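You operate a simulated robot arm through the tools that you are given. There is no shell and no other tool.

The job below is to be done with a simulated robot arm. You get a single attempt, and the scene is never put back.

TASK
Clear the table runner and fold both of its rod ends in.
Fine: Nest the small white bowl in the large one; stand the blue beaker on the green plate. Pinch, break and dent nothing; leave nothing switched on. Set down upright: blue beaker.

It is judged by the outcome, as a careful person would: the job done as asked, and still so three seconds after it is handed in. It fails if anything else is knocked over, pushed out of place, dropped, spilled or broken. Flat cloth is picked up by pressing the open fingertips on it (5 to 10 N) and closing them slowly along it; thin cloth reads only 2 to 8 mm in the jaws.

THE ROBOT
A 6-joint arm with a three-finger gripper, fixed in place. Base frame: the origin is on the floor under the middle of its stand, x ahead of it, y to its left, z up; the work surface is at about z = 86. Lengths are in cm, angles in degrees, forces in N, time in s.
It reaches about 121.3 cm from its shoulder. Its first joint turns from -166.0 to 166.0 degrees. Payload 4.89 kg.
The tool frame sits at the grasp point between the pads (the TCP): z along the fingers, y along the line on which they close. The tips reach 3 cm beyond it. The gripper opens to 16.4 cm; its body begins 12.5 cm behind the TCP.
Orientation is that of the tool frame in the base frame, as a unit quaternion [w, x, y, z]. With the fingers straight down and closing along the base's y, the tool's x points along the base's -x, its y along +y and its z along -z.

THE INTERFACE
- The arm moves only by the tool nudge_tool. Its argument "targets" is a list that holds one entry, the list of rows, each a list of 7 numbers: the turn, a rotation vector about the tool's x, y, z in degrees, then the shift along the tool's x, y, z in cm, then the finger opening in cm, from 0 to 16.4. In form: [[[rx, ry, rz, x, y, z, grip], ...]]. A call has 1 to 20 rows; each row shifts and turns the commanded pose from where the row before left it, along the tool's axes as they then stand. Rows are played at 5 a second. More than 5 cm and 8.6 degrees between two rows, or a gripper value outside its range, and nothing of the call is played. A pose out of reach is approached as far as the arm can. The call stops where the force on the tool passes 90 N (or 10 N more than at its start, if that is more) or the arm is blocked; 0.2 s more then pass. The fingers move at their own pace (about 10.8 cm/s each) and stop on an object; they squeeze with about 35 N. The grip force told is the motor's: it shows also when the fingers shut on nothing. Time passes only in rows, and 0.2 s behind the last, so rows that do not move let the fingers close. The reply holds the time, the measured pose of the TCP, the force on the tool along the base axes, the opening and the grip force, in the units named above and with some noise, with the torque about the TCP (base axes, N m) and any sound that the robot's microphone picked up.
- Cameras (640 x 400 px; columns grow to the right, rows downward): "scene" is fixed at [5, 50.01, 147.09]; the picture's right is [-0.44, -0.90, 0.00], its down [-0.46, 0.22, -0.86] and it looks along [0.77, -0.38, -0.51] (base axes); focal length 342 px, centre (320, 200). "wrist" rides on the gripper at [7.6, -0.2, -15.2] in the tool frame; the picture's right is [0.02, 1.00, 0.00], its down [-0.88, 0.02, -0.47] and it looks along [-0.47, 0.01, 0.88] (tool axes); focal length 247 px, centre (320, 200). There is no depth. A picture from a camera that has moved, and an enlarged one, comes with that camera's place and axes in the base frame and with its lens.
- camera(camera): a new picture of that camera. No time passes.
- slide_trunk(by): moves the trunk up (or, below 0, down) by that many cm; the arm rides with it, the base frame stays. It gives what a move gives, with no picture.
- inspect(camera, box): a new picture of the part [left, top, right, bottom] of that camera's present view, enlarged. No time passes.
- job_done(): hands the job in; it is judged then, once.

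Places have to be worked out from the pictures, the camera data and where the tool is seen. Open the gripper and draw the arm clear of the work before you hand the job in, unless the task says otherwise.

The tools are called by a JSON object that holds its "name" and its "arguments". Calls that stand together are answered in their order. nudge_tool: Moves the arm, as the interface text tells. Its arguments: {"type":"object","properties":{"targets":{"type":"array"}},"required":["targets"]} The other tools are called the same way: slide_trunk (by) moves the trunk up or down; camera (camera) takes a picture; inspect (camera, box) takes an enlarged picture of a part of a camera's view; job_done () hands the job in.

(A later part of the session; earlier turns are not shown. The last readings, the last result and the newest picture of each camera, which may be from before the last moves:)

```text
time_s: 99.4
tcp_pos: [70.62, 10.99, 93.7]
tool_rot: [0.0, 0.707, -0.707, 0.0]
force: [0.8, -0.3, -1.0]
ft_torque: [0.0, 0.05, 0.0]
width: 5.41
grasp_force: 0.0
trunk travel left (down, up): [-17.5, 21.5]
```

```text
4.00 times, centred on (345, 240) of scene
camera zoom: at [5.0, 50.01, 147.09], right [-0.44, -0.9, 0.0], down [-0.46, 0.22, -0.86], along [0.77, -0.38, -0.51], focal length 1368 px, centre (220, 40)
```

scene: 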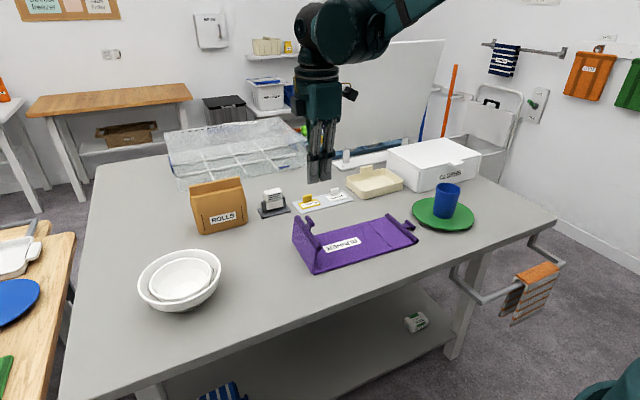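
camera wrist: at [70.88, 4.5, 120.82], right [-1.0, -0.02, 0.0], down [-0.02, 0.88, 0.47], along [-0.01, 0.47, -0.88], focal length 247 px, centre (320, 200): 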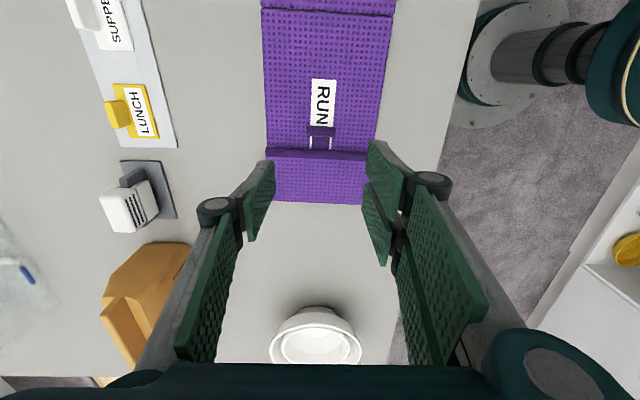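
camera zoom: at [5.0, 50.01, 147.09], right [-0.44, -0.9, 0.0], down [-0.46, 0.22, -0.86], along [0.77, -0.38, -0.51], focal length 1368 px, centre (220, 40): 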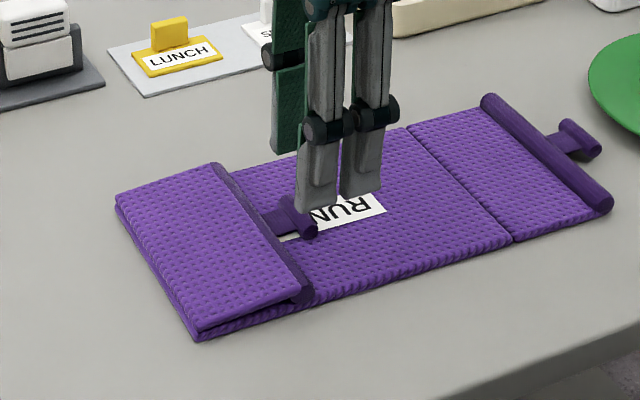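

The paired finger would clip the rod edge (13.8 vs pad 14.1), so I'll shift 0.5 cm toward -y, then lower and close.

{"name": "nudge_tool", "arguments": {"targets": [[[0, 0, 0, 0.5, 0.05, 0, 5.4], [0, 0, 0, 0, 0, 1.2, 5.4], [0, 0, 0, 0, 0, 1.2, 5.4], [0, 0, 0, 0, 0, 0.7, 5.4], [0, 0, 0, 0, 0, 0, 5.4]]]}}

{"name": "inspect", "arguments": {"camera": "wrist", "box": [230, 60, 410, 260]}}

```text
time_s: 100.6
tcp_pos: [70.4, 10.49, 90.73]
tool_rot: [0.0, -0.707, 0.707, 0.0]
force: [-0.1, 0.1, 0.7]
ft_torque: [-0.01, 0.01, -0.02]
width: 5.41
grasp_force: 0.0
trunk travel left (down, up): [-17.5, 21.5]
```

```text
2.00 times, centred on (320, 160) of wrist
camera zoom: at [70.47, 2.94, 105.95], right [-1.0, -0.02, 0.0], down [-0.02, 0.88, 0.47], along [-0.01, 0.47, -0.88], focal length 494 px, centre (320, 280)
```

zoom: 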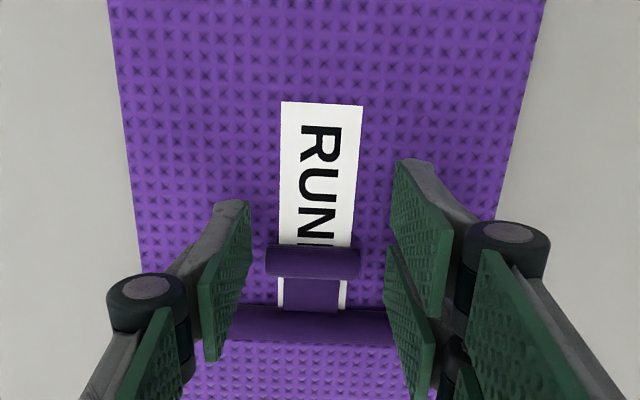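

{"name": "nudge_tool", "arguments": {"targets": [[[0, 0, 0, 0, 0, 0.2, 5.0], [0, 0, 0, 0, 0, 0, 4.6], [0, 0, 0, 0, 0, 0, 4.2], [0, 0, 0, 0, 0, 0, 3.9], [0, 0, 0, 0, 0, 0, 3.9], [0, 0, 0, 0, 0, 0, 3.9]]]}}

{"name": "inspect", "arguments": {"camera": "wrist", "box": [230, 60, 410, 260]}}

```text
time_s: 102.0
tcp_pos: [70.31, 10.35, 90.52]
tool_rot: [0.001, -0.707, 0.707, 0.0]
force: [-0.2, -1.9, 2.7]
ft_torque: [0.02, -0.03, -0.08]
width: 4.03
grasp_force: 1.2
trunk travel left (down, up): [-17.5, 21.5]
```

```text
2.00 times, centred on (320, 160) of wrist
camera zoom: at [70.39, 2.88, 105.81], right [-1.0, -0.02, 0.0], down [-0.02, 0.88, 0.47], along [-0.01, 0.47, -0.88], focal length 494 px, centre (320, 280)
```

zoom: 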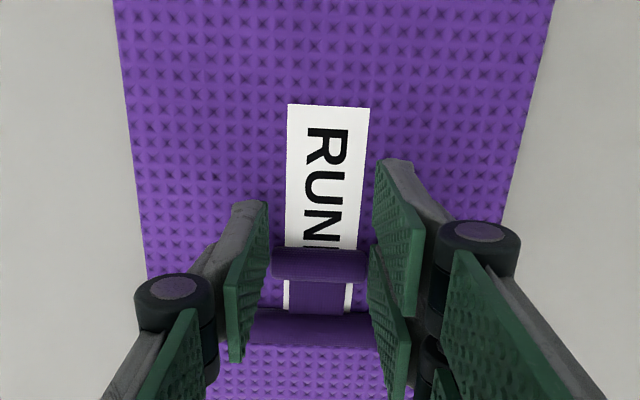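

{"name": "nudge_tool", "arguments": {"targets": [[[0, 0, 0, 0, 0, 0, 3.7], [0, 0, 0, 0, 0, 0, 3.5], [0, 0, 0, 0, 0, 0, 3.5]]]}}

```text
time_s: 102.8
tcp_pos: [70.38, 10.33, 90.51]
tool_rot: [0.0, -0.707, 0.707, 0.0]
force: [-0.6, -1.9, 3.5]
ft_torque: [0.05, -0.03, -0.1]
width: 3.92
grasp_force: 35.0
trunk travel left (down, up): [-17.5, 21.5]
```

The folded T-bar is held. I'll drag the runner back 1.8 cm in +y and 0.4 cm in -x, gently.

{"name": "nudge_tool", "arguments": {"targets": [[[0, 0, 0, -0.3, 0.07, 0, 3.5], [0, 0, 0, -0.3, 0.07, 0, 3.5], [0, 0, 0, -0.3, 0.07, 0, 3.5], [0, 0, 0, -0.3, 0.07, 0, 3.5], [0, 0, 0, -0.3, 0.06, 0, 3.5], [0, 0, 0, -0.3, 0.06, 0, 3.5], [0, 0, 0, 0, 0, 0, 3.5]]]}}

{"name": "inspect", "arguments": {"camera": "scene", "box": [265, 180, 465, 290]}}

```text
time_s: 104.4
tcp_pos: [69.95, 12.15, 90.51]
tool_rot: [0.0, 0.707, -0.707, 0.0]
force: [-1.0, -11.1, 30.1]
ft_torque: [-0.1, -0.26, -0.53]
width: 3.56
grasp_force: 11.3
trunk travel left (down, up): [-17.5, 21.5]
```

```text
3.20 times, centred on (365, 235) of scene
camera zoom: at [5.0, 50.01, 147.09], right [-0.44, -0.9, 0.0], down [-0.46, 0.22, -0.86], along [0.77, -0.38, -0.51], focal length 1095 px, centre (176, 88)
```

zoom: 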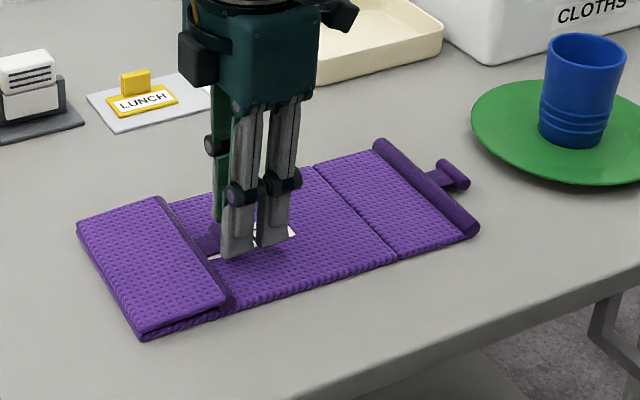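

The runner slid back about 1.4 cm. The tips are pressing (30 N), so I'll ease up 2 mm, then open and lift clear.

{"name": "nudge_tool", "arguments": {"targets": [[[0, 0, 0, 0, 0, -0.2, 3.6], [0, 0, 0, 0, 0, 0, 4.4], [0, 0, 0, 0, 0, 0, 5.4], [0, 0, 0, 0, 0, 0, 6.0], [0, 0, 0, 0, 0, -1, 6.0], [0, 0, 0, 0, 0, -3, 6.0], [0, 0, 0, 0, 0, -4, 6.0], [0, 0, 0, 0, 0, -4, 6.0], [0, 0, 0, 3.5, 0, -2, 6.0], [0, 0, 0, 4, 0, 0, 6.0], [0, 0, 0, 4, 0, 0, 6.0], [0, 0, 0, 4, 0, 0, 6.0], [0, 0, 0, 4, 0, 0, 6.0], [0, 0, 0, 3.5, 0, 0, 6.0], [0, 0, 0, 0, 0, 0, 6.0], [0, 0, 0, 0, 0, 0, 6.0]]]}}

{"name": "camera", "arguments": {"camera": "wrist"}}

{"name": "camera", "arguments": {"camera": "scene"}}

```text
time_s: 107.8
tcp_pos: [70.01, -10.77, 104.76]
tool_rot: [-0.001, -0.707, 0.707, 0.0]
force: [-0.7, 0.2, -0.8]
ft_torque: [0.03, 0.0, -0.02]
width: 6.0
grasp_force: 0.1
trunk travel left (down, up): [-17.5, 21.5]
```

```text
taken
camera wrist: at [70.08, -18.43, 120.02], right [-1.0, -0.02, 0.0], down [-0.02, 0.88, 0.47], along [-0.01, 0.47, -0.88], focal length 247 px, centre (320, 200)
```

wrist: 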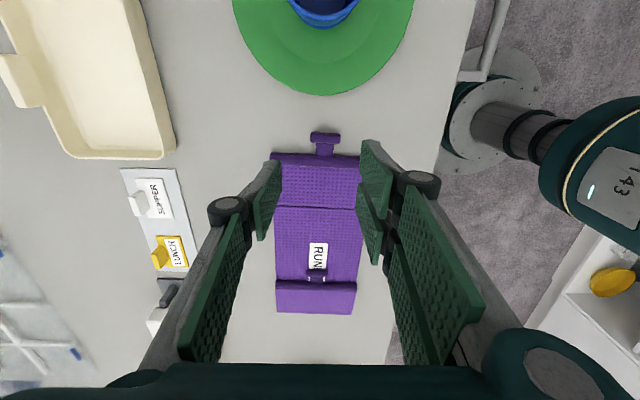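

```text
taken
```

scene: 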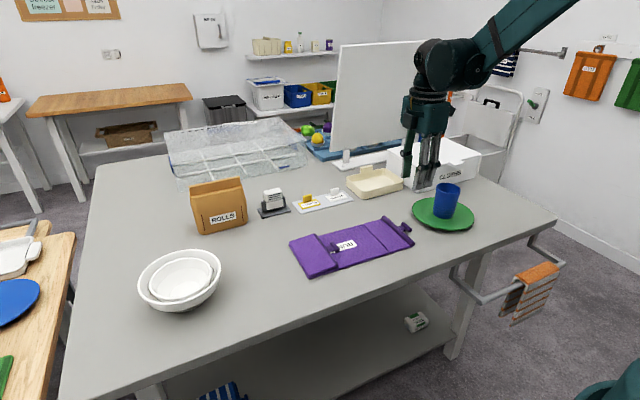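

{"name": "inspect", "arguments": {"camera": "wrist", "box": [230, 60, 410, 240]}}

{"name": "inspect", "arguments": {"camera": "scene", "box": [275, 170, 475, 290]}}

```text
2.22 times, centred on (320, 150) of wrist
camera zoom: at [70.08, -18.43, 120.02], right [-1.0, -0.02, 0.0], down [-0.02, 0.88, 0.47], along [-0.01, 0.47, -0.88], focal length 549 px, centre (320, 311)
```

zoom: 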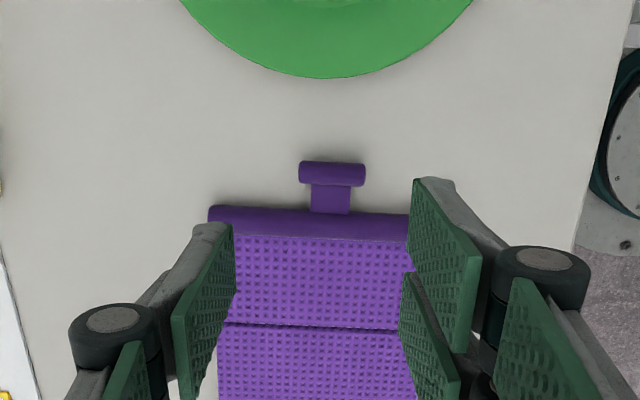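

```text
3.20 times, centred on (375, 230) of scene
camera zoom: at [5.0, 50.01, 147.09], right [-0.44, -0.9, 0.0], down [-0.46, 0.22, -0.86], along [0.77, -0.38, -0.51], focal length 1095 px, centre (144, 104)
```

zoom: 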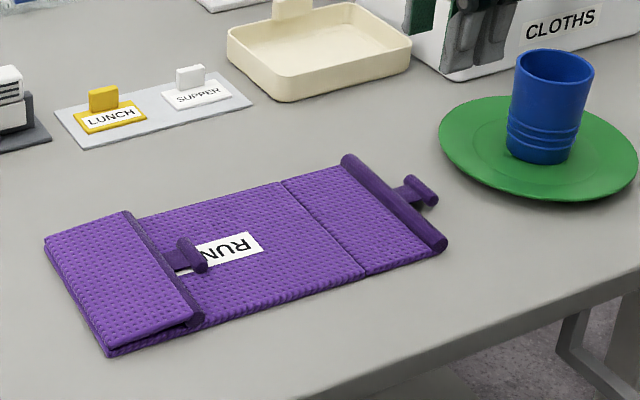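

The runner is back in place: -y T-bar centre (69.2, -10.1), crease y≈0.5, plate edge at y≈-15.6. I'll align at y≈-11.2 and descend above the T-bar.

{"name": "nudge_tool", "arguments": {"targets": [[[0, 0, 0, 0.2, 0.35, 3, 6.0], [0, 0, 0, 0.2, 0.36, 3, 5.4], [0, 0, 0, 0, 0, 3, 5.4], [0, 0, 0, 0, 0, 3, 5.4], [0, 0, 0, 0, 0, 0, 5.4], [0, 0, 0, 0, 0, 0, 5.4]]]}}

{"name": "inspect", "arguments": {"camera": "wrist", "box": [230, 60, 410, 260]}}

{"name": "inspect", "arguments": {"camera": "scene", "box": [355, 150, 475, 260]}}

```text
time_s: 109.2
tcp_pos: [69.43, -11.07, 92.67]
tool_rot: [0.0, 0.707, -0.707, 0.0]
force: [0.7, -0.3, -0.1]
ft_torque: [-0.02, 0.08, 0.0]
width: 5.4
grasp_force: 0.0
trunk travel left (down, up): [-17.5, 21.5]
```

```text
2.00 times, centred on (320, 160) of wrist
camera zoom: at [69.57, -18.66, 107.92], right [-1.0, -0.02, 0.0], down [-0.02, 0.88, 0.47], along [-0.01, 0.47, -0.88], focal length 494 px, centre (320, 280)
```

zoom: 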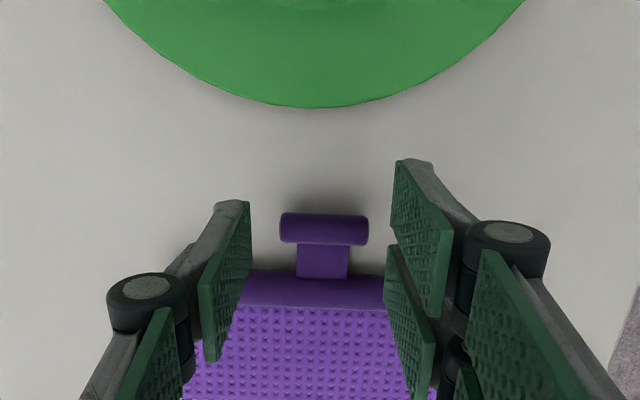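

```text
3.64 times, centred on (415, 205) of scene
camera zoom: at [5.0, 50.01, 147.09], right [-0.44, -0.9, 0.0], down [-0.46, 0.22, -0.86], along [0.77, -0.38, -0.51], focal length 1244 px, centre (-26, 182)
```

zoom: 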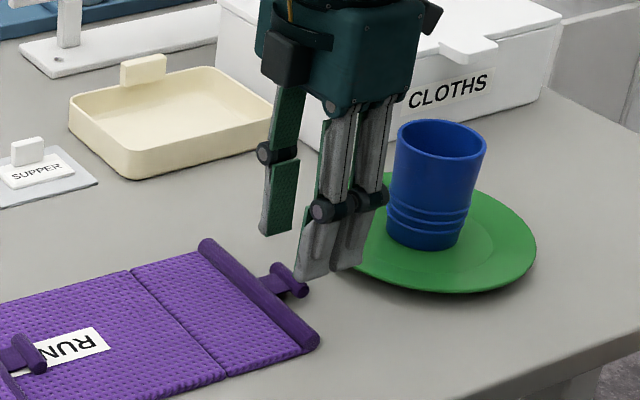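

Alignment is good; I'll shift 0.15 cm outward and lower. The plate edge stays about 1.3 cm away from the fingers.

{"name": "nudge_tool", "arguments": {"targets": [[[0, 0, 0, 0.15, 0.15, 0, 5.4], [0, 0, 0, 0, 0, 1.0, 5.4], [0, 0, 0, 0, 0, 1.0, 5.4], [0, 0, 0, 0, 0, 0.9, 5.4], [0, 0, 0, 0, 0, 0, 5.4]]]}}

{"name": "inspect", "arguments": {"camera": "wrist", "box": [230, 60, 410, 260]}}

{"name": "inspect", "arguments": {"camera": "scene", "box": [375, 180, 465, 250]}}

```text
time_s: 110.4
tcp_pos: [69.07, -11.19, 89.89]
tool_rot: [0.0, 0.707, -0.707, 0.0]
force: [-0.1, -0.3, 0.4]
ft_torque: [0.02, 0.02, 0.04]
width: 5.39
grasp_force: 0.1
trunk travel left (down, up): [-17.5, 21.5]
```

```text
2.00 times, centred on (320, 160) of wrist
camera zoom: at [69.17, -18.71, 105.07], right [-1.0, -0.02, 0.0], down [-0.02, 0.88, 0.47], along [-0.01, 0.47, -0.88], focal length 494 px, centre (320, 280)
```

zoom: 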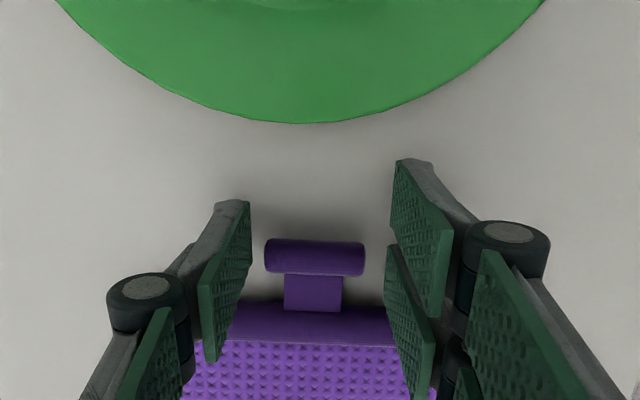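

```text
5.71 times, centred on (420, 215) of scene
camera zoom: at [5.0, 50.01, 147.09], right [-0.44, -0.9, 0.0], down [-0.46, 0.22, -0.86], along [0.77, -0.38, -0.51], focal length 1955 px, centre (-251, 114)
```

zoom: 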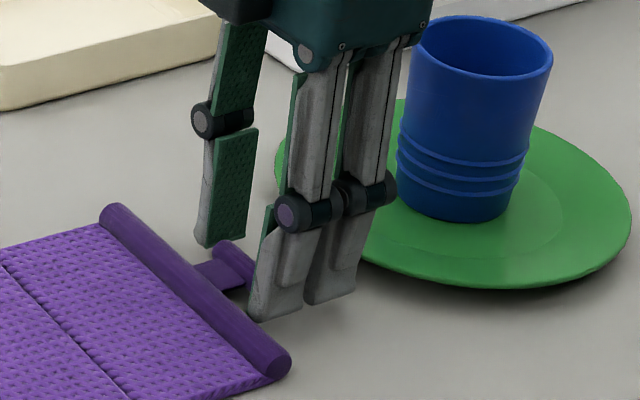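

{"name": "nudge_tool", "arguments": {"targets": [[[0, 0, 0, 0, 0, 0.45, 5.4], [0, 0, 0, 0, 0, 0, 5.4], [0, 0, 0, 0, 0, 0, 4.8], [0, 0, 0, 0, 0, 0, 4.4], [0, 0, 0, 0, 0, 0, 4.0], [0, 0, 0, 0, 0, 0, 3.7], [0, 0, 0, 0, 0, 0, 3.7]]]}}

{"name": "inspect", "arguments": {"camera": "wrist", "box": [230, 60, 410, 260]}}

```text
time_s: 112.0
tcp_pos: [68.99, -11.18, 89.38]
tool_rot: [0.0, -0.707, 0.707, -0.001]
force: [0.7, -0.2, -0.1]
ft_torque: [-0.04, 0.0, 0.03]
width: 4.17
grasp_force: 34.9
trunk travel left (down, up): [-17.5, 21.5]
```

```text
2.00 times, centred on (320, 160) of wrist
camera zoom: at [69.15, -18.82, 104.55], right [-1.0, -0.02, 0.0], down [-0.02, 0.88, 0.47], along [-0.01, 0.47, -0.88], focal length 494 px, centre (320, 280)
```

zoom: 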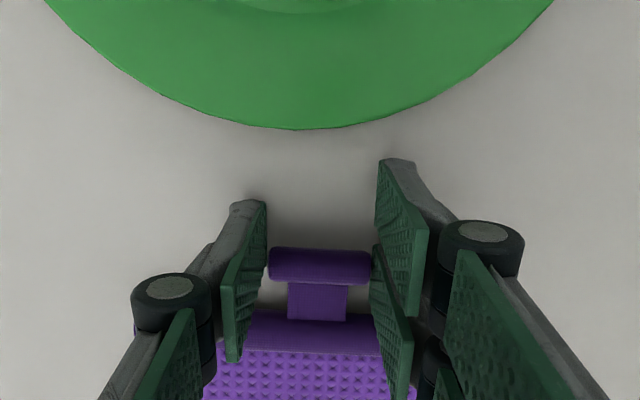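

T-bar gripped (35 N at 4.17 cm). I'll rotate this end the same way, with hand and flap as one rigid body about the crease (y≈0.6, z≈87.0): 5 rows of 3° first.

{"name": "nudge_tool", "arguments": {"targets": [[[0, 3, 0, -0.1408, 0, -0.6143, 3.7], [0, 3, 0, -0.1408, 0, -0.6143, 3.7], [0, 3, 0, -0.1408, 0, -0.6143, 3.7], [0, 3, 0, -0.1408, 0, -0.6143, 3.7], [0, 3, 0, -0.1408, 0, -0.6143, 3.7], [0, 0, 0, 0, 0, 0, 3.7]]]}}

{"name": "inspect", "arguments": {"camera": "scene", "box": [275, 160, 475, 290]}}

{"name": "camera", "arguments": {"camera": "wrist"}}

```text
time_s: 113.4
tcp_pos: [69.25, -10.17, 92.25]
tool_rot: [0.093, 0.701, -0.701, 0.093]
force: [0.6, -0.2, -0.3]
ft_torque: [-0.09, -0.01, 0.04]
width: 4.19
grasp_force: 34.9
trunk travel left (down, up): [-17.5, 21.5]
```

```text
3.08 times, centred on (375, 225) of scene
camera zoom: at [5.0, 50.01, 147.09], right [-0.44, -0.9, 0.0], down [-0.46, 0.22, -0.86], along [0.77, -0.38, -0.51], focal length 1053 px, centre (151, 123)
```

zoom: 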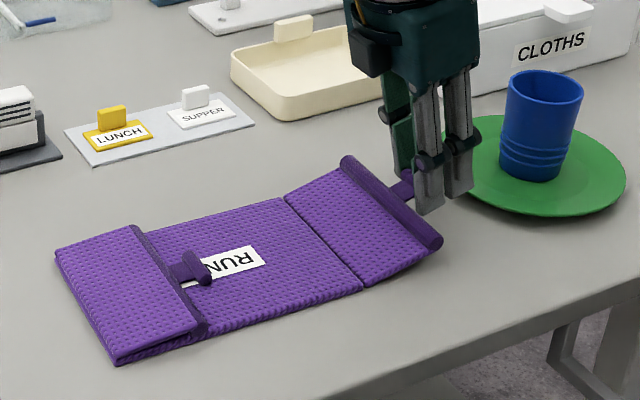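

```text
taken
camera wrist: at [69.27, -13.58, 109.01], right [-1.0, -0.02, 0.01], down [-0.02, 0.97, 0.23], along [-0.01, 0.23, -0.97], focal length 247 px, centre (320, 200)
```

wrist: 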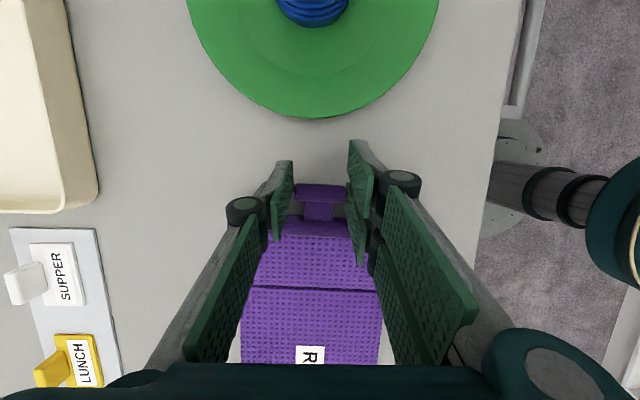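

Working perfectly: the flap is up about 15° and the crease is flat. Continuing 30° more.

{"name": "nudge_tool", "arguments": {"targets": [[[0, 3, 0, -0.1408, 0, -0.6143, 3.7], [0, 3, 0, -0.1408, 0, -0.6143, 3.7], [0, 3, 0, -0.1408, 0, -0.6143, 3.7], [0, 3, 0, -0.1408, 0, -0.6143, 3.7], [0, 3, 0, -0.1408, 0, -0.6143, 3.7], [0, 3, 0, -0.1408, 0, -0.6143, 3.7], [0, 3, 0, -0.1408, 0, -0.6143, 3.7], [0, 3, 0, -0.1408, 0, -0.6143, 3.7], [0, 3, 0, -0.1408, 0, -0.6143, 3.7], [0, 3, 0, -0.1408, 0, -0.6143, 3.7], [0, 0, 0, 0, 0, 0, 3.7]]]}}

{"name": "inspect", "arguments": {"camera": "scene", "box": [275, 140, 475, 290]}}

{"name": "camera", "arguments": {"camera": "scene"}}

```text
time_s: 115.8
tcp_pos: [69.45, -6.13, 96.98]
tool_rot: [-0.27, -0.653, 0.654, -0.27]
force: [1.8, -0.2, 1.5]
ft_torque: [0.04, 0.1, -0.08]
width: 4.19
grasp_force: 34.8
trunk travel left (down, up): [-17.5, 21.5]
```

```text
2.67 times, centred on (375, 215) of scene
camera zoom: at [5.0, 50.01, 147.09], right [-0.44, -0.9, 0.0], down [-0.46, 0.22, -0.86], along [0.77, -0.38, -0.51], focal length 912 px, centre (173, 160)
```

zoom: 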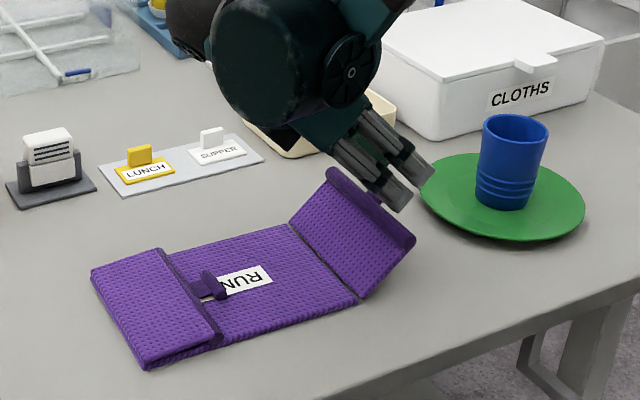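

```text
taken
```

scene: 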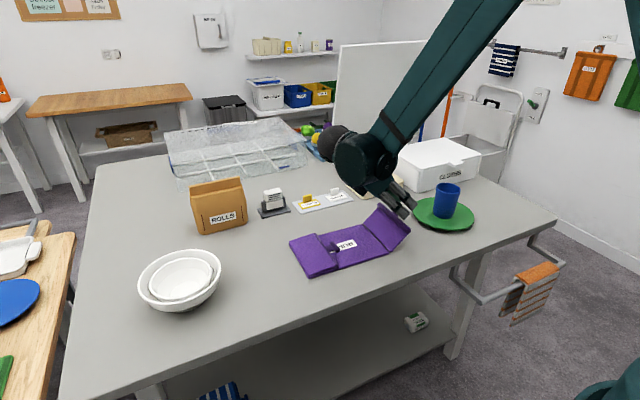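

The flap is at about 45° and tracking the predicted arc. Continuing 30° more, to about 75°.

{"name": "nudge_tool", "arguments": {"targets": [[[0, 3, 0, -0.1408, 0, -0.6143, 3.7], [0, 3, 0, -0.1408, 0, -0.6143, 3.7], [0, 3, 0, -0.1408, 0, -0.6143, 3.7], [0, 3, 0, -0.1408, 0, -0.6143, 3.7], [0, 3, 0, -0.1408, 0, -0.6143, 3.7], [0, 3, 0, -0.1408, 0, -0.6143, 3.7], [0, 3, 0, -0.1408, 0, -0.6143, 3.7], [0, 3, 0, -0.1408, 0, -0.6143, 3.7], [0, 0, 0, 0, 0, 0, 3.7]]]}}

{"name": "inspect", "arguments": {"camera": "scene", "box": [255, 130, 455, 290]}}

{"name": "camera", "arguments": {"camera": "wrist"}}

```text
time_s: 117.8
tcp_pos: [69.23, -1.63, 98.83]
tool_rot: [0.4, 0.583, -0.583, 0.401]
force: [-0.9, -0.9, 0.1]
ft_torque: [-0.06, 0.09, 0.07]
width: 4.18
grasp_force: 35.1
trunk travel left (down, up): [-17.5, 21.5]
```

```text
2.50 times, centred on (355, 210) of scene
camera zoom: at [5.0, 50.01, 147.09], right [-0.44, -0.9, 0.0], down [-0.46, 0.22, -0.86], along [0.77, -0.38, -0.51], focal length 855 px, centre (232, 175)
```

zoom: 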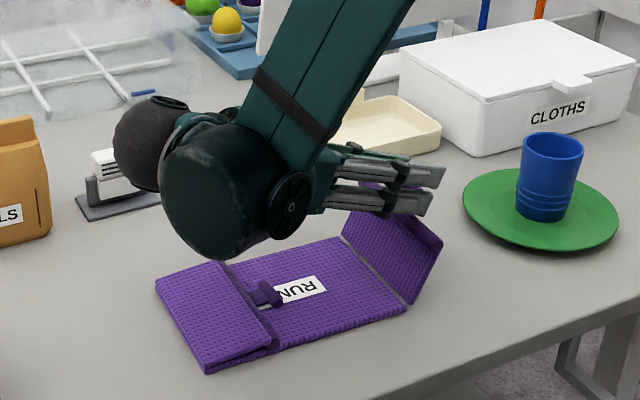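

```text
taken
camera wrist: at [69.29, 10.02, 111.45], right [-1.0, -0.01, 0.02], down [-0.02, 0.76, -0.65], along [-0.01, -0.65, -0.76], focal length 247 px, centre (320, 200)
```

wrist: 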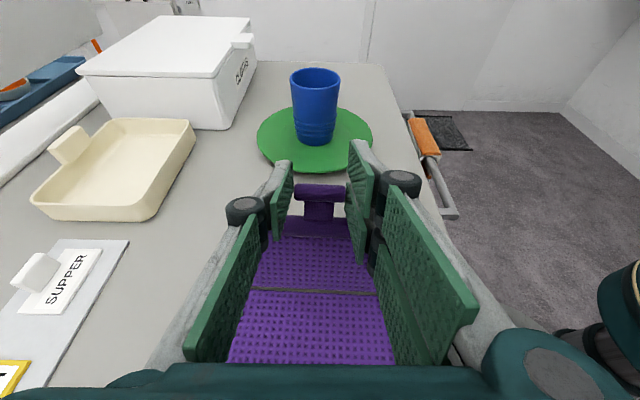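

At about 69° with clean forces. I'll go 15° further in two checks, watching for flap compression near vertical.

{"name": "nudge_tool", "arguments": {"targets": [[[0, 3, 0, -0.1408, 0, -0.6143, 3.7], [0, 3, 0, -0.1408, 0, -0.6143, 3.7], [0, 3, 0, -0.1408, 0, -0.6143, 3.7], [0, 0, 0, 0, 0, 0, 3.7]]]}}

```text
time_s: 118.8
tcp_pos: [69.08, 0.35, 98.92]
tool_rot: [-0.445, -0.549, 0.549, -0.446]
force: [11.8, -4.7, 30.1]
ft_torque: [-0.37, -0.28, 0.23]
width: 4.19
grasp_force: 35.2
trunk travel left (down, up): [-17.5, 21.5]
```

30 N of compression near vertical, so I'll raise 0.25 cm and re-read.

{"name": "nudge_tool", "arguments": {"targets": [[[0, 0, 0, 0.2445, 0, -0.052, 3.7], [0, 0, 0, 0, 0, 0, 3.7]]]}}

{"name": "inspect", "arguments": {"camera": "scene", "box": [255, 130, 455, 290]}}

```text
time_s: 119.4
tcp_pos: [69.22, 0.38, 99.08]
tool_rot: [-0.446, -0.549, 0.55, -0.445]
force: [0.6, -0.3, 0.6]
ft_torque: [0.05, 0.1, -0.01]
width: 4.22
grasp_force: 34.9
trunk travel left (down, up): [-17.5, 21.5]
```

```text
2.50 times, centred on (355, 210) of scene
camera zoom: at [5.0, 50.01, 147.09], right [-0.44, -0.9, 0.0], down [-0.46, 0.22, -0.86], along [0.77, -0.38, -0.51], focal length 855 px, centre (232, 175)
```

zoom: 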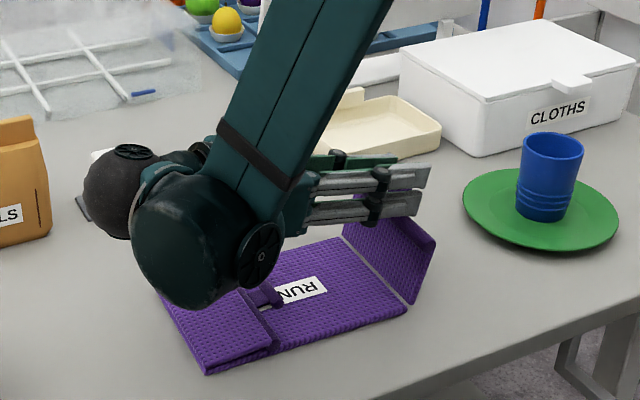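

Unloaded again. I'll continue with the corrected radius, 4 rows, to bring the flap to about vertical.

{"name": "nudge_tool", "arguments": {"targets": [[[0, 3, 0, -0.1437, 0, -0.6274, 3.7], [0, 3, 0, -0.1437, 0, -0.6274, 3.7], [0, 0, 0, 0, 0, 0, 3.7]]]}}

{"name": "inspect", "arguments": {"camera": "scene", "box": [235, 130, 455, 290]}}

```text
time_s: 120.2
tcp_pos: [69.19, 1.6, 99.09]
tool_rot: [0.473, 0.526, -0.525, 0.473]
force: [0.6, 0.2, -1.0]
ft_torque: [0.03, 0.0, -0.1]
width: 4.18
grasp_force: 34.8
trunk travel left (down, up): [-17.5, 21.5]
```

```text
2.50 times, centred on (345, 210) of scene
camera zoom: at [5.0, 50.01, 147.09], right [-0.44, -0.9, 0.0], down [-0.46, 0.22, -0.86], along [0.77, -0.38, -0.51], focal length 855 px, centre (258, 175)
```

zoom: 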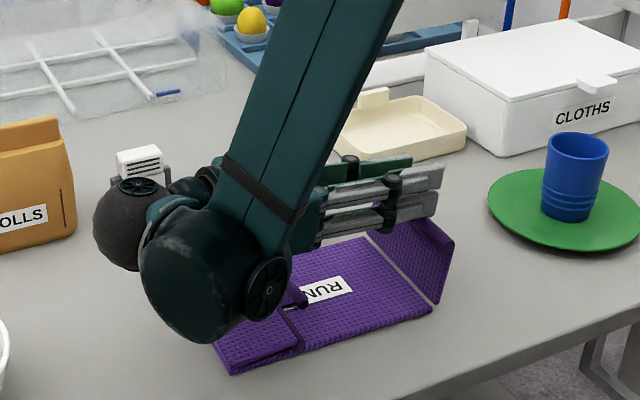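

Forces are clean at about 87°. Two more rows to pass vertical, then I'll release.

{"name": "nudge_tool", "arguments": {"targets": [[[0, 3, 0, -0.1437, 0, -0.6274, 3.7], [0, 3, 0, -0.1437, 0, -0.6274, 3.7], [0, 0, 0, 0, 0, 0, 3.7]]]}}

{"name": "inspect", "arguments": {"camera": "scene", "box": [235, 130, 455, 290]}}

{"name": "camera", "arguments": {"camera": "wrist"}}

```text
time_s: 121.0
tcp_pos: [69.5, 2.3, 99.03]
tool_rot: [0.498, 0.502, -0.498, 0.502]
force: [-0.2, 0.5, 0.3]
ft_torque: [0.02, -0.02, -0.09]
width: 4.21
grasp_force: 34.9
out of reach, approached as far as the arm can: row 2
trunk travel left (down, up): [-17.5, 21.5]
```

```text
2.50 times, centred on (345, 210) of scene
camera zoom: at [5.0, 50.01, 147.09], right [-0.44, -0.9, 0.0], down [-0.46, 0.22, -0.86], along [0.77, -0.38, -0.51], focal length 855 px, centre (258, 175)
```

zoom: 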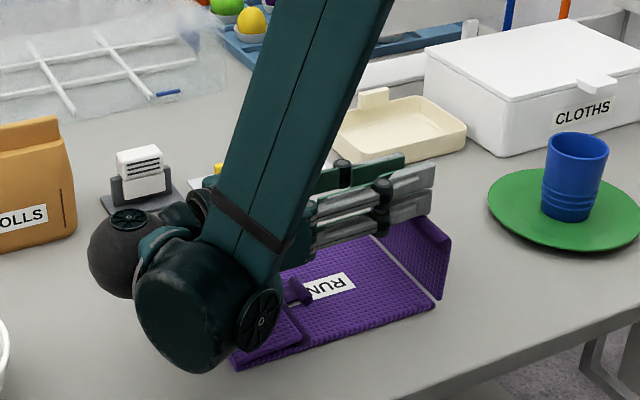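

```text
taken
camera wrist: at [69.48, 17.53, 106.63], right [-1.0, -0.01, 0.02], down [-0.02, 0.47, -0.88], along [0.0, -0.88, -0.47], focal length 247 px, centre (320, 200)
```

wrist: 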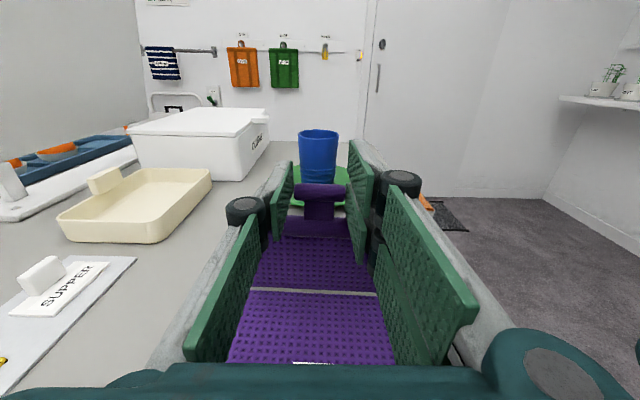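

The flap is just past vertical and the arm has reached its limit of tilt there. I'll open the fingers and see whether the flap holds.

{"name": "nudge_tool", "arguments": {"targets": [[[0, 0, 0, 0, 0, 0, 4.4], [0, 0, 0, 0, 0, 0, 5.2], [0, 0, 0, 0, 0, 0, 6.0], [0, 0, 0, 0, 0, 0, 6.0]]]}}

{"name": "inspect", "arguments": {"camera": "scene", "box": [295, 160, 455, 280]}}

{"name": "camera", "arguments": {"camera": "wrist"}}

```text
time_s: 122.0
tcp_pos: [69.46, 2.13, 99.02]
tool_rot: [0.498, 0.502, -0.498, 0.502]
force: [-0.3, 0.0, -0.3]
ft_torque: [0.01, -0.02, -0.01]
width: 6.0
grasp_force: 0.0
trunk travel left (down, up): [-17.5, 21.5]
```

```text
3.33 times, centred on (375, 220) of scene
camera zoom: at [5.0, 50.01, 147.09], right [-0.44, -0.9, 0.0], down [-0.46, 0.22, -0.86], along [0.77, -0.38, -0.51], focal length 1140 px, centre (137, 133)
```

zoom: 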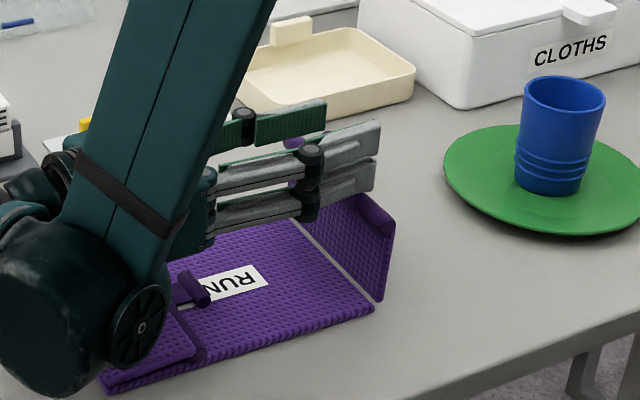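

```text
taken
camera wrist: at [69.47, 17.51, 106.64], right [-1.0, -0.01, 0.02], down [-0.02, 0.47, -0.88], along [0.0, -0.88, -0.47], focal length 247 px, centre (320, 200)
```

wrist: 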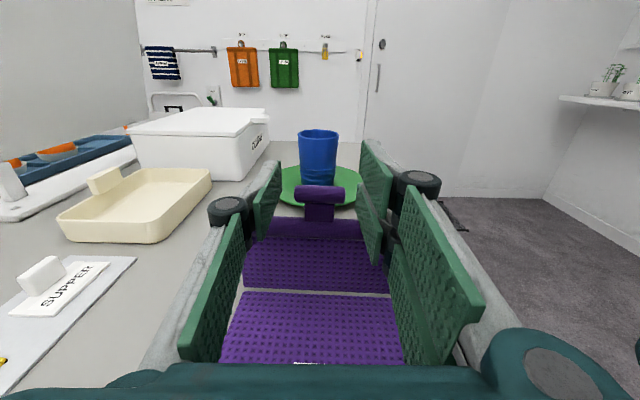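

The flap stays upright on its own. I'll lift the hand straight up off the T-bar and then level it.

{"name": "nudge_tool", "arguments": {"targets": [[[0, 0, 0, 1.0, 0, 0, 6.0], [0, 0, 0, 2.0, 0, 0, 6.0], [0, 0, 0, 2.4, 0, 0, 6.0], [0, 0, 0, 2.4, 0, 0, 6.0], [0, 0, 0, 2.4, 0, 0, 6.0], [0, 0, 0, 2.0, 0, 0, 6.0], [0, -8, 0, 0, 0, 0, 6.0], [0, -8, 0, 0, 0, 0, 6.0], [0, -8, 0, 0, 0, 0, 6.0], [0, 0, 0, 0, 0, 0, 6.0]]]}}

{"name": "camera", "arguments": {"camera": "scene"}}

```text
time_s: 124.2
tcp_pos: [69.54, 2.05, 111.22]
tool_rot: [0.385, 0.593, -0.593, 0.385]
force: [-0.9, -0.5, 1.5]
ft_torque: [0.07, -0.01, 0.08]
width: 6.01
grasp_force: 0.1
trunk travel left (down, up): [-17.5, 21.5]
```

```text
taken
```

scene: 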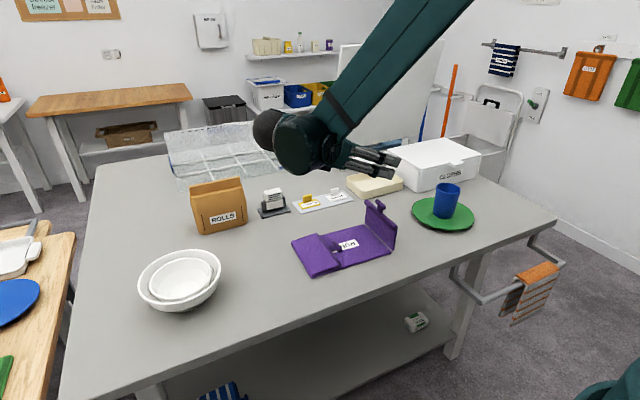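

{"name": "nudge_tool", "arguments": {"targets": [[[0, -8.25, 0, 0, 0, 0, 6.0], [0, -8.25, 0, 0, 0, 0, 6.0], [0, -8.25, 0, 0, 0, 0, 6.0], [0, -8.25, 0, 0, 0, 0, 6.0], [0, -8.25, 0, 0, 0, 0, 5.0], [0, -8.25, 0, 0, 0, 0, 4.0], [0, -8.25, 0, 0, 0, 0, 2.0], [0, -8.25, 0, 0, 0, 0, 1.0], [0, 0, 0, 0, 0, 0, 1.0]]]}}

{"name": "inspect", "arguments": {"camera": "scene", "box": [285, 180, 445, 290]}}

{"name": "camera", "arguments": {"camera": "wrist"}}

```text
time_s: 126.2
tcp_pos: [69.53, 2.24, 111.27]
tool_rot: [0.001, -0.707, 0.707, 0.0]
force: [0.4, 0.7, -0.5]
ft_torque: [0.03, -0.03, 0.03]
width: 1.0
grasp_force: 0.1
trunk travel left (down, up): [-17.5, 21.5]
```

```text
3.64 times, centred on (365, 235) of scene
camera zoom: at [5.0, 50.01, 147.09], right [-0.44, -0.9, 0.0], down [-0.46, 0.22, -0.86], along [0.77, -0.38, -0.51], focal length 1244 px, centre (156, 73)
```

zoom: 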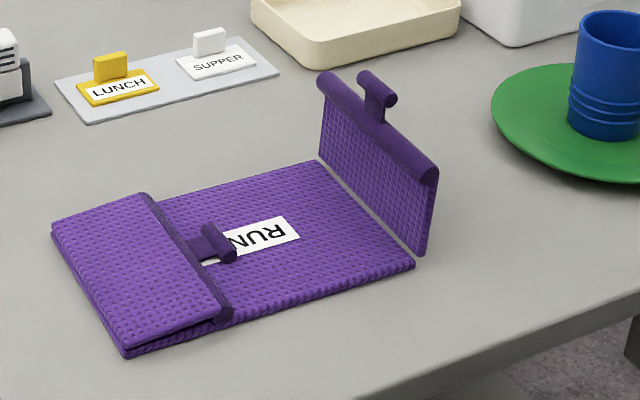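

```text
taken
camera wrist: at [69.62, -5.42, 126.49], right [-1.0, -0.02, 0.0], down [-0.02, 0.88, 0.47], along [-0.01, 0.47, -0.88], focal length 247 px, centre (320, 200)
```

wrist: 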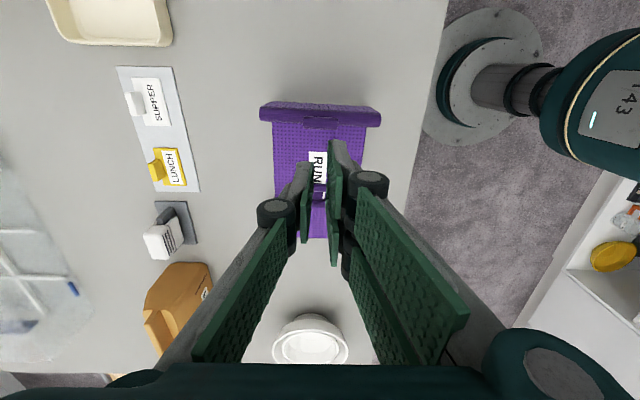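

The flap stands near vertical, about 86–90°. I'll take the closed fingers to the outer (-y) side at y≈-8.5 and lower them there, clear of plate and beaker.

{"name": "nudge_tool", "arguments": {"targets": [[[0, 0, 0, 3.58, 0, 0, 1.0], [0, 0, 0, 3.58, 0, 0, 1.0], [0, 0, 0, 3.58, 0, 0, 1.0], [0, 0, 0, 0, 0, 3.06, 1.0], [0, 0, 0, 0, 0, 3.06, 1.0], [0, 0, 0, 0, 0, 3.06, 1.0], [0, 0, 0, 0, 0, 3.06, 1.0], [0, 0, 0, 0, 0, 3.06, 1.0], [0, 0, 0, 0, 0, 0, 1.0]]]}}

{"name": "inspect", "arguments": {"camera": "scene", "box": [285, 150, 465, 290]}}

{"name": "camera", "arguments": {"camera": "wrist"}}

```text
time_s: 128.2
tcp_pos: [69.54, -8.52, 95.79]
tool_rot: [0.0, 0.707, -0.707, 0.0]
force: [0.1, 0.3, 0.3]
ft_torque: [0.0, 0.07, 0.03]
width: 1.04
grasp_force: 0.0
trunk travel left (down, up): [-17.5, 21.5]
```

```text
2.86 times, centred on (375, 220) of scene
camera zoom: at [5.0, 50.01, 147.09], right [-0.44, -0.9, 0.0], down [-0.46, 0.22, -0.86], along [0.77, -0.38, -0.51], focal length 978 px, centre (163, 143)
```

zoom: 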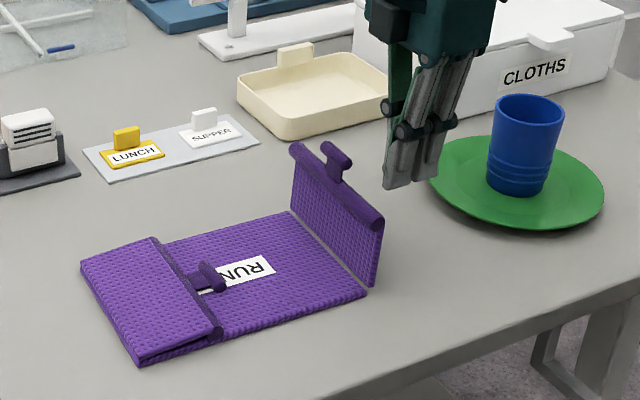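

```text
taken
camera wrist: at [69.61, -16.08, 110.99], right [-1.0, -0.02, 0.0], down [-0.02, 0.88, 0.47], along [-0.01, 0.47, -0.88], focal length 247 px, centre (320, 200)
```

wrist: 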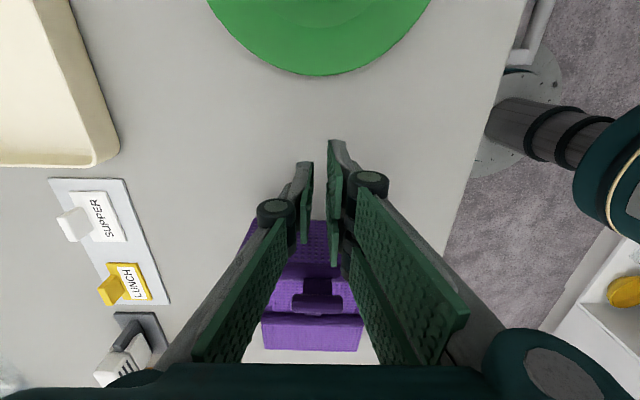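

Fingers are in position. I'll push the flap inward to about 110° and check that the runner doesn't slide.

{"name": "nudge_tool", "arguments": {"targets": [[[0, 0, 0, -1.0, 0, 0, 1.0], [0, 0, 0, -1.0, 0, 0, 1.0], [0, 0, 0, -1.0, 0, 0, 1.0], [0, 0, 0, -1.0, 0, 0, 1.0], [0, 0, 0, -0.6, 0, 0, 1.0], [0, 0, 0, -0.6, 0, 0, 1.0], [0, 0, 0, -0.6, 0, 0, 1.0], [0, 0, 0, -0.6, 0, 0, 1.0], [0, 0, 0, -0.5, 0, 0.05, 1.0], [0, 0, 0, -0.5, 0, 0.08, 1.0], [0, 0, 0, 0, 0, 0, 1.0]]]}}

{"name": "inspect", "arguments": {"camera": "scene", "box": [285, 150, 465, 290]}}

```text
time_s: 130.6
tcp_pos: [69.53, -1.37, 95.73]
tool_rot: [0.0, 0.707, -0.707, 0.0]
force: [-0.1, 0.0, 0.7]
ft_torque: [0.02, 0.04, 0.0]
width: 1.02
grasp_force: 0.2
trunk travel left (down, up): [-17.5, 21.5]
```

```text
2.86 times, centred on (375, 220) of scene
camera zoom: at [5.0, 50.01, 147.09], right [-0.44, -0.9, 0.0], down [-0.46, 0.22, -0.86], along [0.77, -0.38, -0.51], focal length 978 px, centre (163, 143)
```

zoom: 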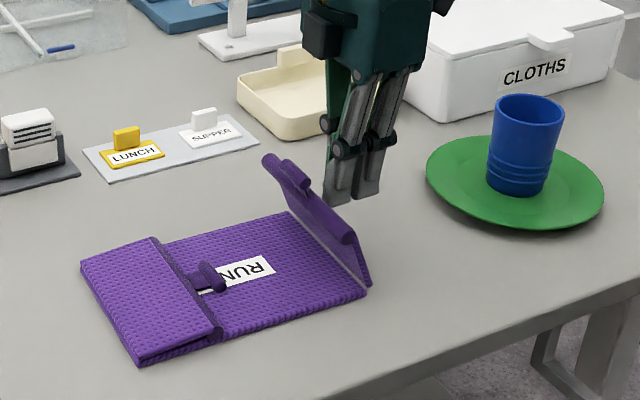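

It folds cleanly with no slide. Continuing over toward about 150°.

{"name": "nudge_tool", "arguments": {"targets": [[[0, 0, 0, -0.45, 0, 0.08, 1.0], [0, 0, 0, -0.45, 0, 0.08, 1.0], [0, 0, 0, -0.45, 0, 0.08, 1.0], [0, 0, 0, -0.46, 0, 0.26, 1.0], [0, 0, 0, -0.46, 0, 0.26, 1.0], [0, 0, 0, -0.405, 0, 0.34, 1.0], [0, 0, 0, -0.405, 0, 0.34, 1.0], [0, 0, 0, -0.345, 0, 0.4, 1.0], [0, 0, 0, -0.345, 0, 0.4, 1.0], [0, 0, 0, 0, 0, 0, 1.0]]]}}

{"name": "inspect", "arguments": {"camera": "scene", "box": [285, 150, 465, 290]}}

{"name": "camera", "arguments": {"camera": "wrist"}}

```text
time_s: 132.8
tcp_pos: [69.56, 2.63, 93.66]
tool_rot: [0.0, -0.707, 0.707, 0.0]
force: [-0.6, 0.5, 0.2]
ft_torque: [-0.01, -0.01, 0.03]
width: 1.01
grasp_force: 0.0
trunk travel left (down, up): [-17.5, 21.5]
```

```text
2.86 times, centred on (375, 220) of scene
camera zoom: at [5.0, 50.01, 147.09], right [-0.44, -0.9, 0.0], down [-0.46, 0.22, -0.86], along [0.77, -0.38, -0.51], focal length 978 px, centre (163, 143)
```

zoom: 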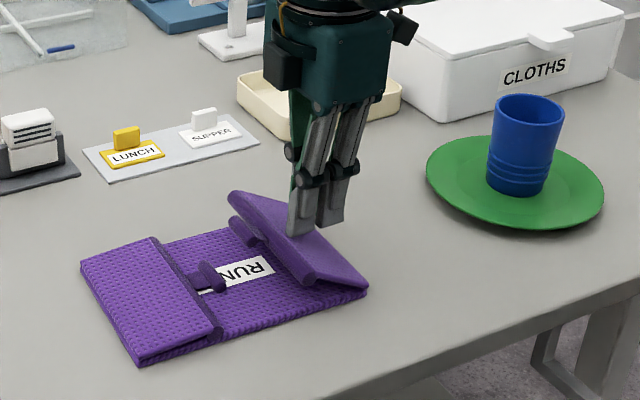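

```text
taken
camera wrist: at [69.63, -4.93, 108.79], right [-1.0, -0.02, 0.0], down [-0.02, 0.88, 0.47], along [-0.01, 0.47, -0.88], focal length 247 px, centre (320, 200)
```

wrist: 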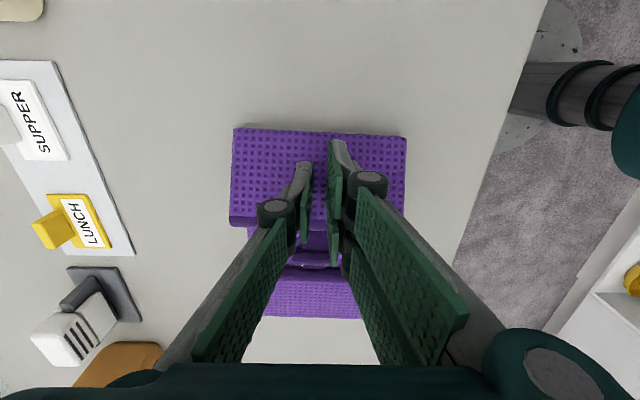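

The flap is at about 148° with the fingers on top. I'll press down gradually, checking that the two T-bars clear each other.

{"name": "nudge_tool", "arguments": {"targets": [[[0, 0, 0, -0.12, 0, 0.35, 1.0], [0, 0, 0, -0.12, 0, 0.35, 1.0], [0, 0, 0, -0.1, 0, 0.35, 1.0], [0, 0, 0, -0.1, 0, 0.3, 1.0], [0, 0, 0, 0, 0, 0, 1.0]]]}}

{"name": "inspect", "arguments": {"camera": "scene", "box": [285, 180, 425, 290]}}

```text
time_s: 134.0
tcp_pos: [69.55, 3.06, 92.27]
tool_rot: [0.0, -0.707, 0.707, 0.0]
force: [-0.2, -0.6, -0.6]
ft_torque: [-0.01, -0.02, 0.03]
width: 1.01
grasp_force: 0.0
trunk travel left (down, up): [-17.5, 21.5]
```

```text
3.64 times, centred on (355, 235) of scene
camera zoom: at [5.0, 50.01, 147.09], right [-0.44, -0.9, 0.0], down [-0.46, 0.22, -0.86], along [0.77, -0.38, -0.51], focal length 1244 px, centre (193, 73)
```

zoom: 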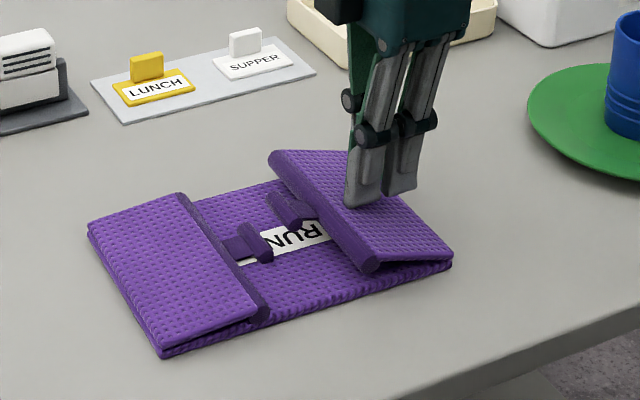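

The T-bars clear each other. Continuing in small steps down.

{"name": "nudge_tool", "arguments": {"targets": [[[0, 0, 0, -0.1, 0, 0.35, 1.0], [0, 0, 0, -0.1, 0, 0.35, 1.0], [0, 0, 0, 0, 0, 0.25, 1.0], [0, 0, 0, 0, 0, 0, 1.0]]]}}

{"name": "inspect", "arguments": {"camera": "scene", "box": [285, 180, 425, 290]}}

```text
time_s: 135.0
tcp_pos: [69.54, 3.33, 91.35]
tool_rot: [0.0, 0.708, -0.707, 0.0]
force: [-0.2, 0.3, 0.1]
ft_torque: [0.0, 0.0, -0.01]
width: 1.01
grasp_force: 0.2
trunk travel left (down, up): [-17.5, 21.5]
```

```text
3.64 times, centred on (355, 235) of scene
camera zoom: at [5.0, 50.01, 147.09], right [-0.44, -0.9, 0.0], down [-0.46, 0.22, -0.86], along [0.77, -0.38, -0.51], focal length 1244 px, centre (193, 73)
```

zoom: 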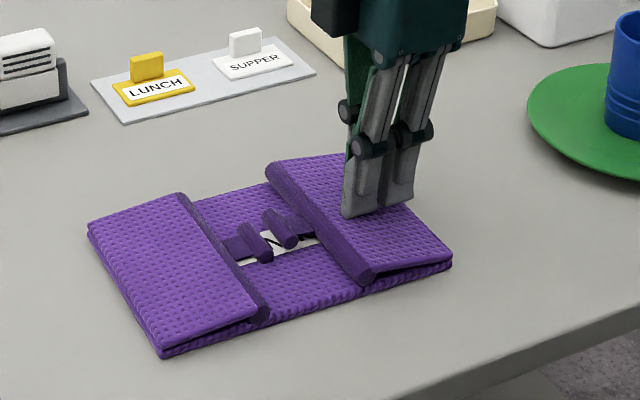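

Nearly flat now. I'll finish the press in 2 mm steps until solid contact.

{"name": "nudge_tool", "arguments": {"targets": [[[0, 0, 0, 0, 0, 0.2, 1.0], [0, 0, 0, 0, 0, 0.2, 1.0], [0, 0, 0, 0, 0, 0, 1.0]]]}}

{"name": "nudge_tool", "arguments": {"targets": [[[0, 0, 0, 0, 0, 0.15, 1.0], [0, 0, 0, 0, 0, 0, 1.0]]]}}

{"name": "inspect", "arguments": {"camera": "scene", "box": [285, 180, 425, 290]}}

```text
time_s: 135.8
tcp_pos: [69.4, 3.17, 90.88]
tool_rot: [0.0, -0.707, 0.707, 0.0]
force: [0.2, 0.1, 0.0]
ft_torque: [0.06, -0.03, 0.01]
width: 1.0
grasp_force: 0.0
trunk travel left (down, up): [-17.5, 21.5]
```

```text
time_s: 136.4
tcp_pos: [69.52, 3.25, 90.8]
tool_rot: [0.0, 0.707, -0.707, 0.0]
force: [-2.3, 5.5, 14.0]
ft_torque: [0.56, 0.21, -0.01]
width: 0.96
grasp_force: 0.0
trunk travel left (down, up): [-17.5, 21.5]
```

```text
3.64 times, centred on (355, 235) of scene
camera zoom: at [5.0, 50.01, 147.09], right [-0.44, -0.9, 0.0], down [-0.46, 0.22, -0.86], along [0.77, -0.38, -0.51], focal length 1244 px, centre (193, 73)
```

zoom: 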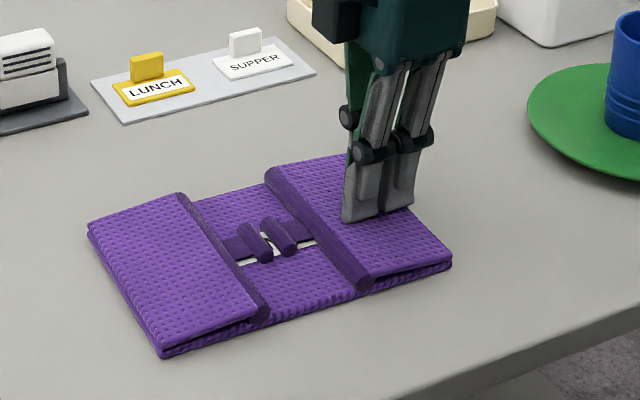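

Both ends are folded in with the T-bars side by side, and contact here is 14 N. One more slight press, then I'll lift off and check both flaps.

{"name": "nudge_tool", "arguments": {"targets": [[[0, 0, 0, 0, 0, 0.1, 1.0], [0, 0, 0, 0, 0, 0, 1.0]]]}}

{"name": "nudge_tool", "arguments": {"targets": [[[0, 0, 0, 0, 0, -0.5, 1.0], [0, 0, 0, 0, 0, -2, 1.0], [0, 0, 0, 0, 0, -4, 1.0], [0, 0, 0, 0, 0, -4, 1.0], [0, 0, 0, 0, 0, -4, 1.0], [0, 0, 0, 0, 0, 0, 1.0]]]}}

{"name": "inspect", "arguments": {"camera": "scene", "box": [285, 190, 415, 290]}}

{"name": "camera", "arguments": {"camera": "wrist"}}

```text
time_s: 137.0
tcp_pos: [69.42, 3.22, 90.72]
tool_rot: [0.0, 0.707, -0.707, 0.001]
force: [-6.0, 2.8, 36.7]
ft_torque: [1.19, 0.48, 0.21]
width: 0.97
grasp_force: 0.0
trunk travel left (down, up): [-17.5, 21.5]
```

```text
time_s: 138.4
tcp_pos: [69.47, 3.24, 105.12]
tool_rot: [0.0, 0.708, -0.707, 0.0]
force: [-0.7, 0.1, 0.8]
ft_torque: [-0.02, -0.12, -0.02]
width: 0.97
grasp_force: 0.1
trunk travel left (down, up): [-17.5, 21.5]
```

```text
4.00 times, centred on (350, 240) of scene
camera zoom: at [5.0, 50.01, 147.09], right [-0.44, -0.9, 0.0], down [-0.46, 0.22, -0.86], along [0.77, -0.38, -0.51], focal length 1368 px, centre (200, 40)
```

zoom: 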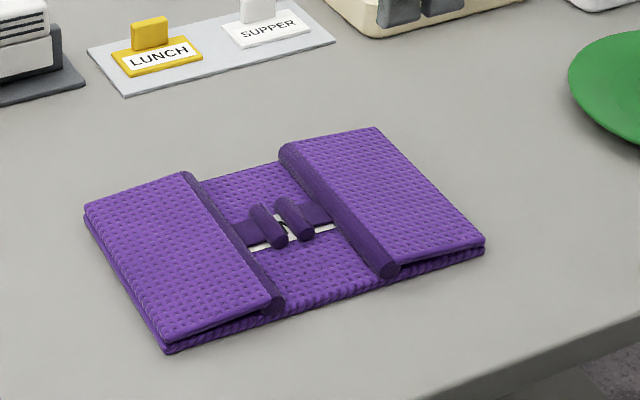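

```text
taken
camera wrist: at [69.57, -4.37, 120.42], right [-1.0, -0.02, 0.0], down [-0.02, 0.88, 0.47], along [-0.01, 0.47, -0.88], focal length 247 px, centre (320, 200)
```

wrist: 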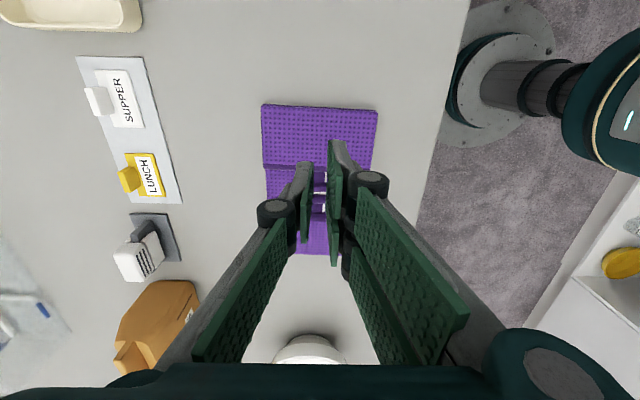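

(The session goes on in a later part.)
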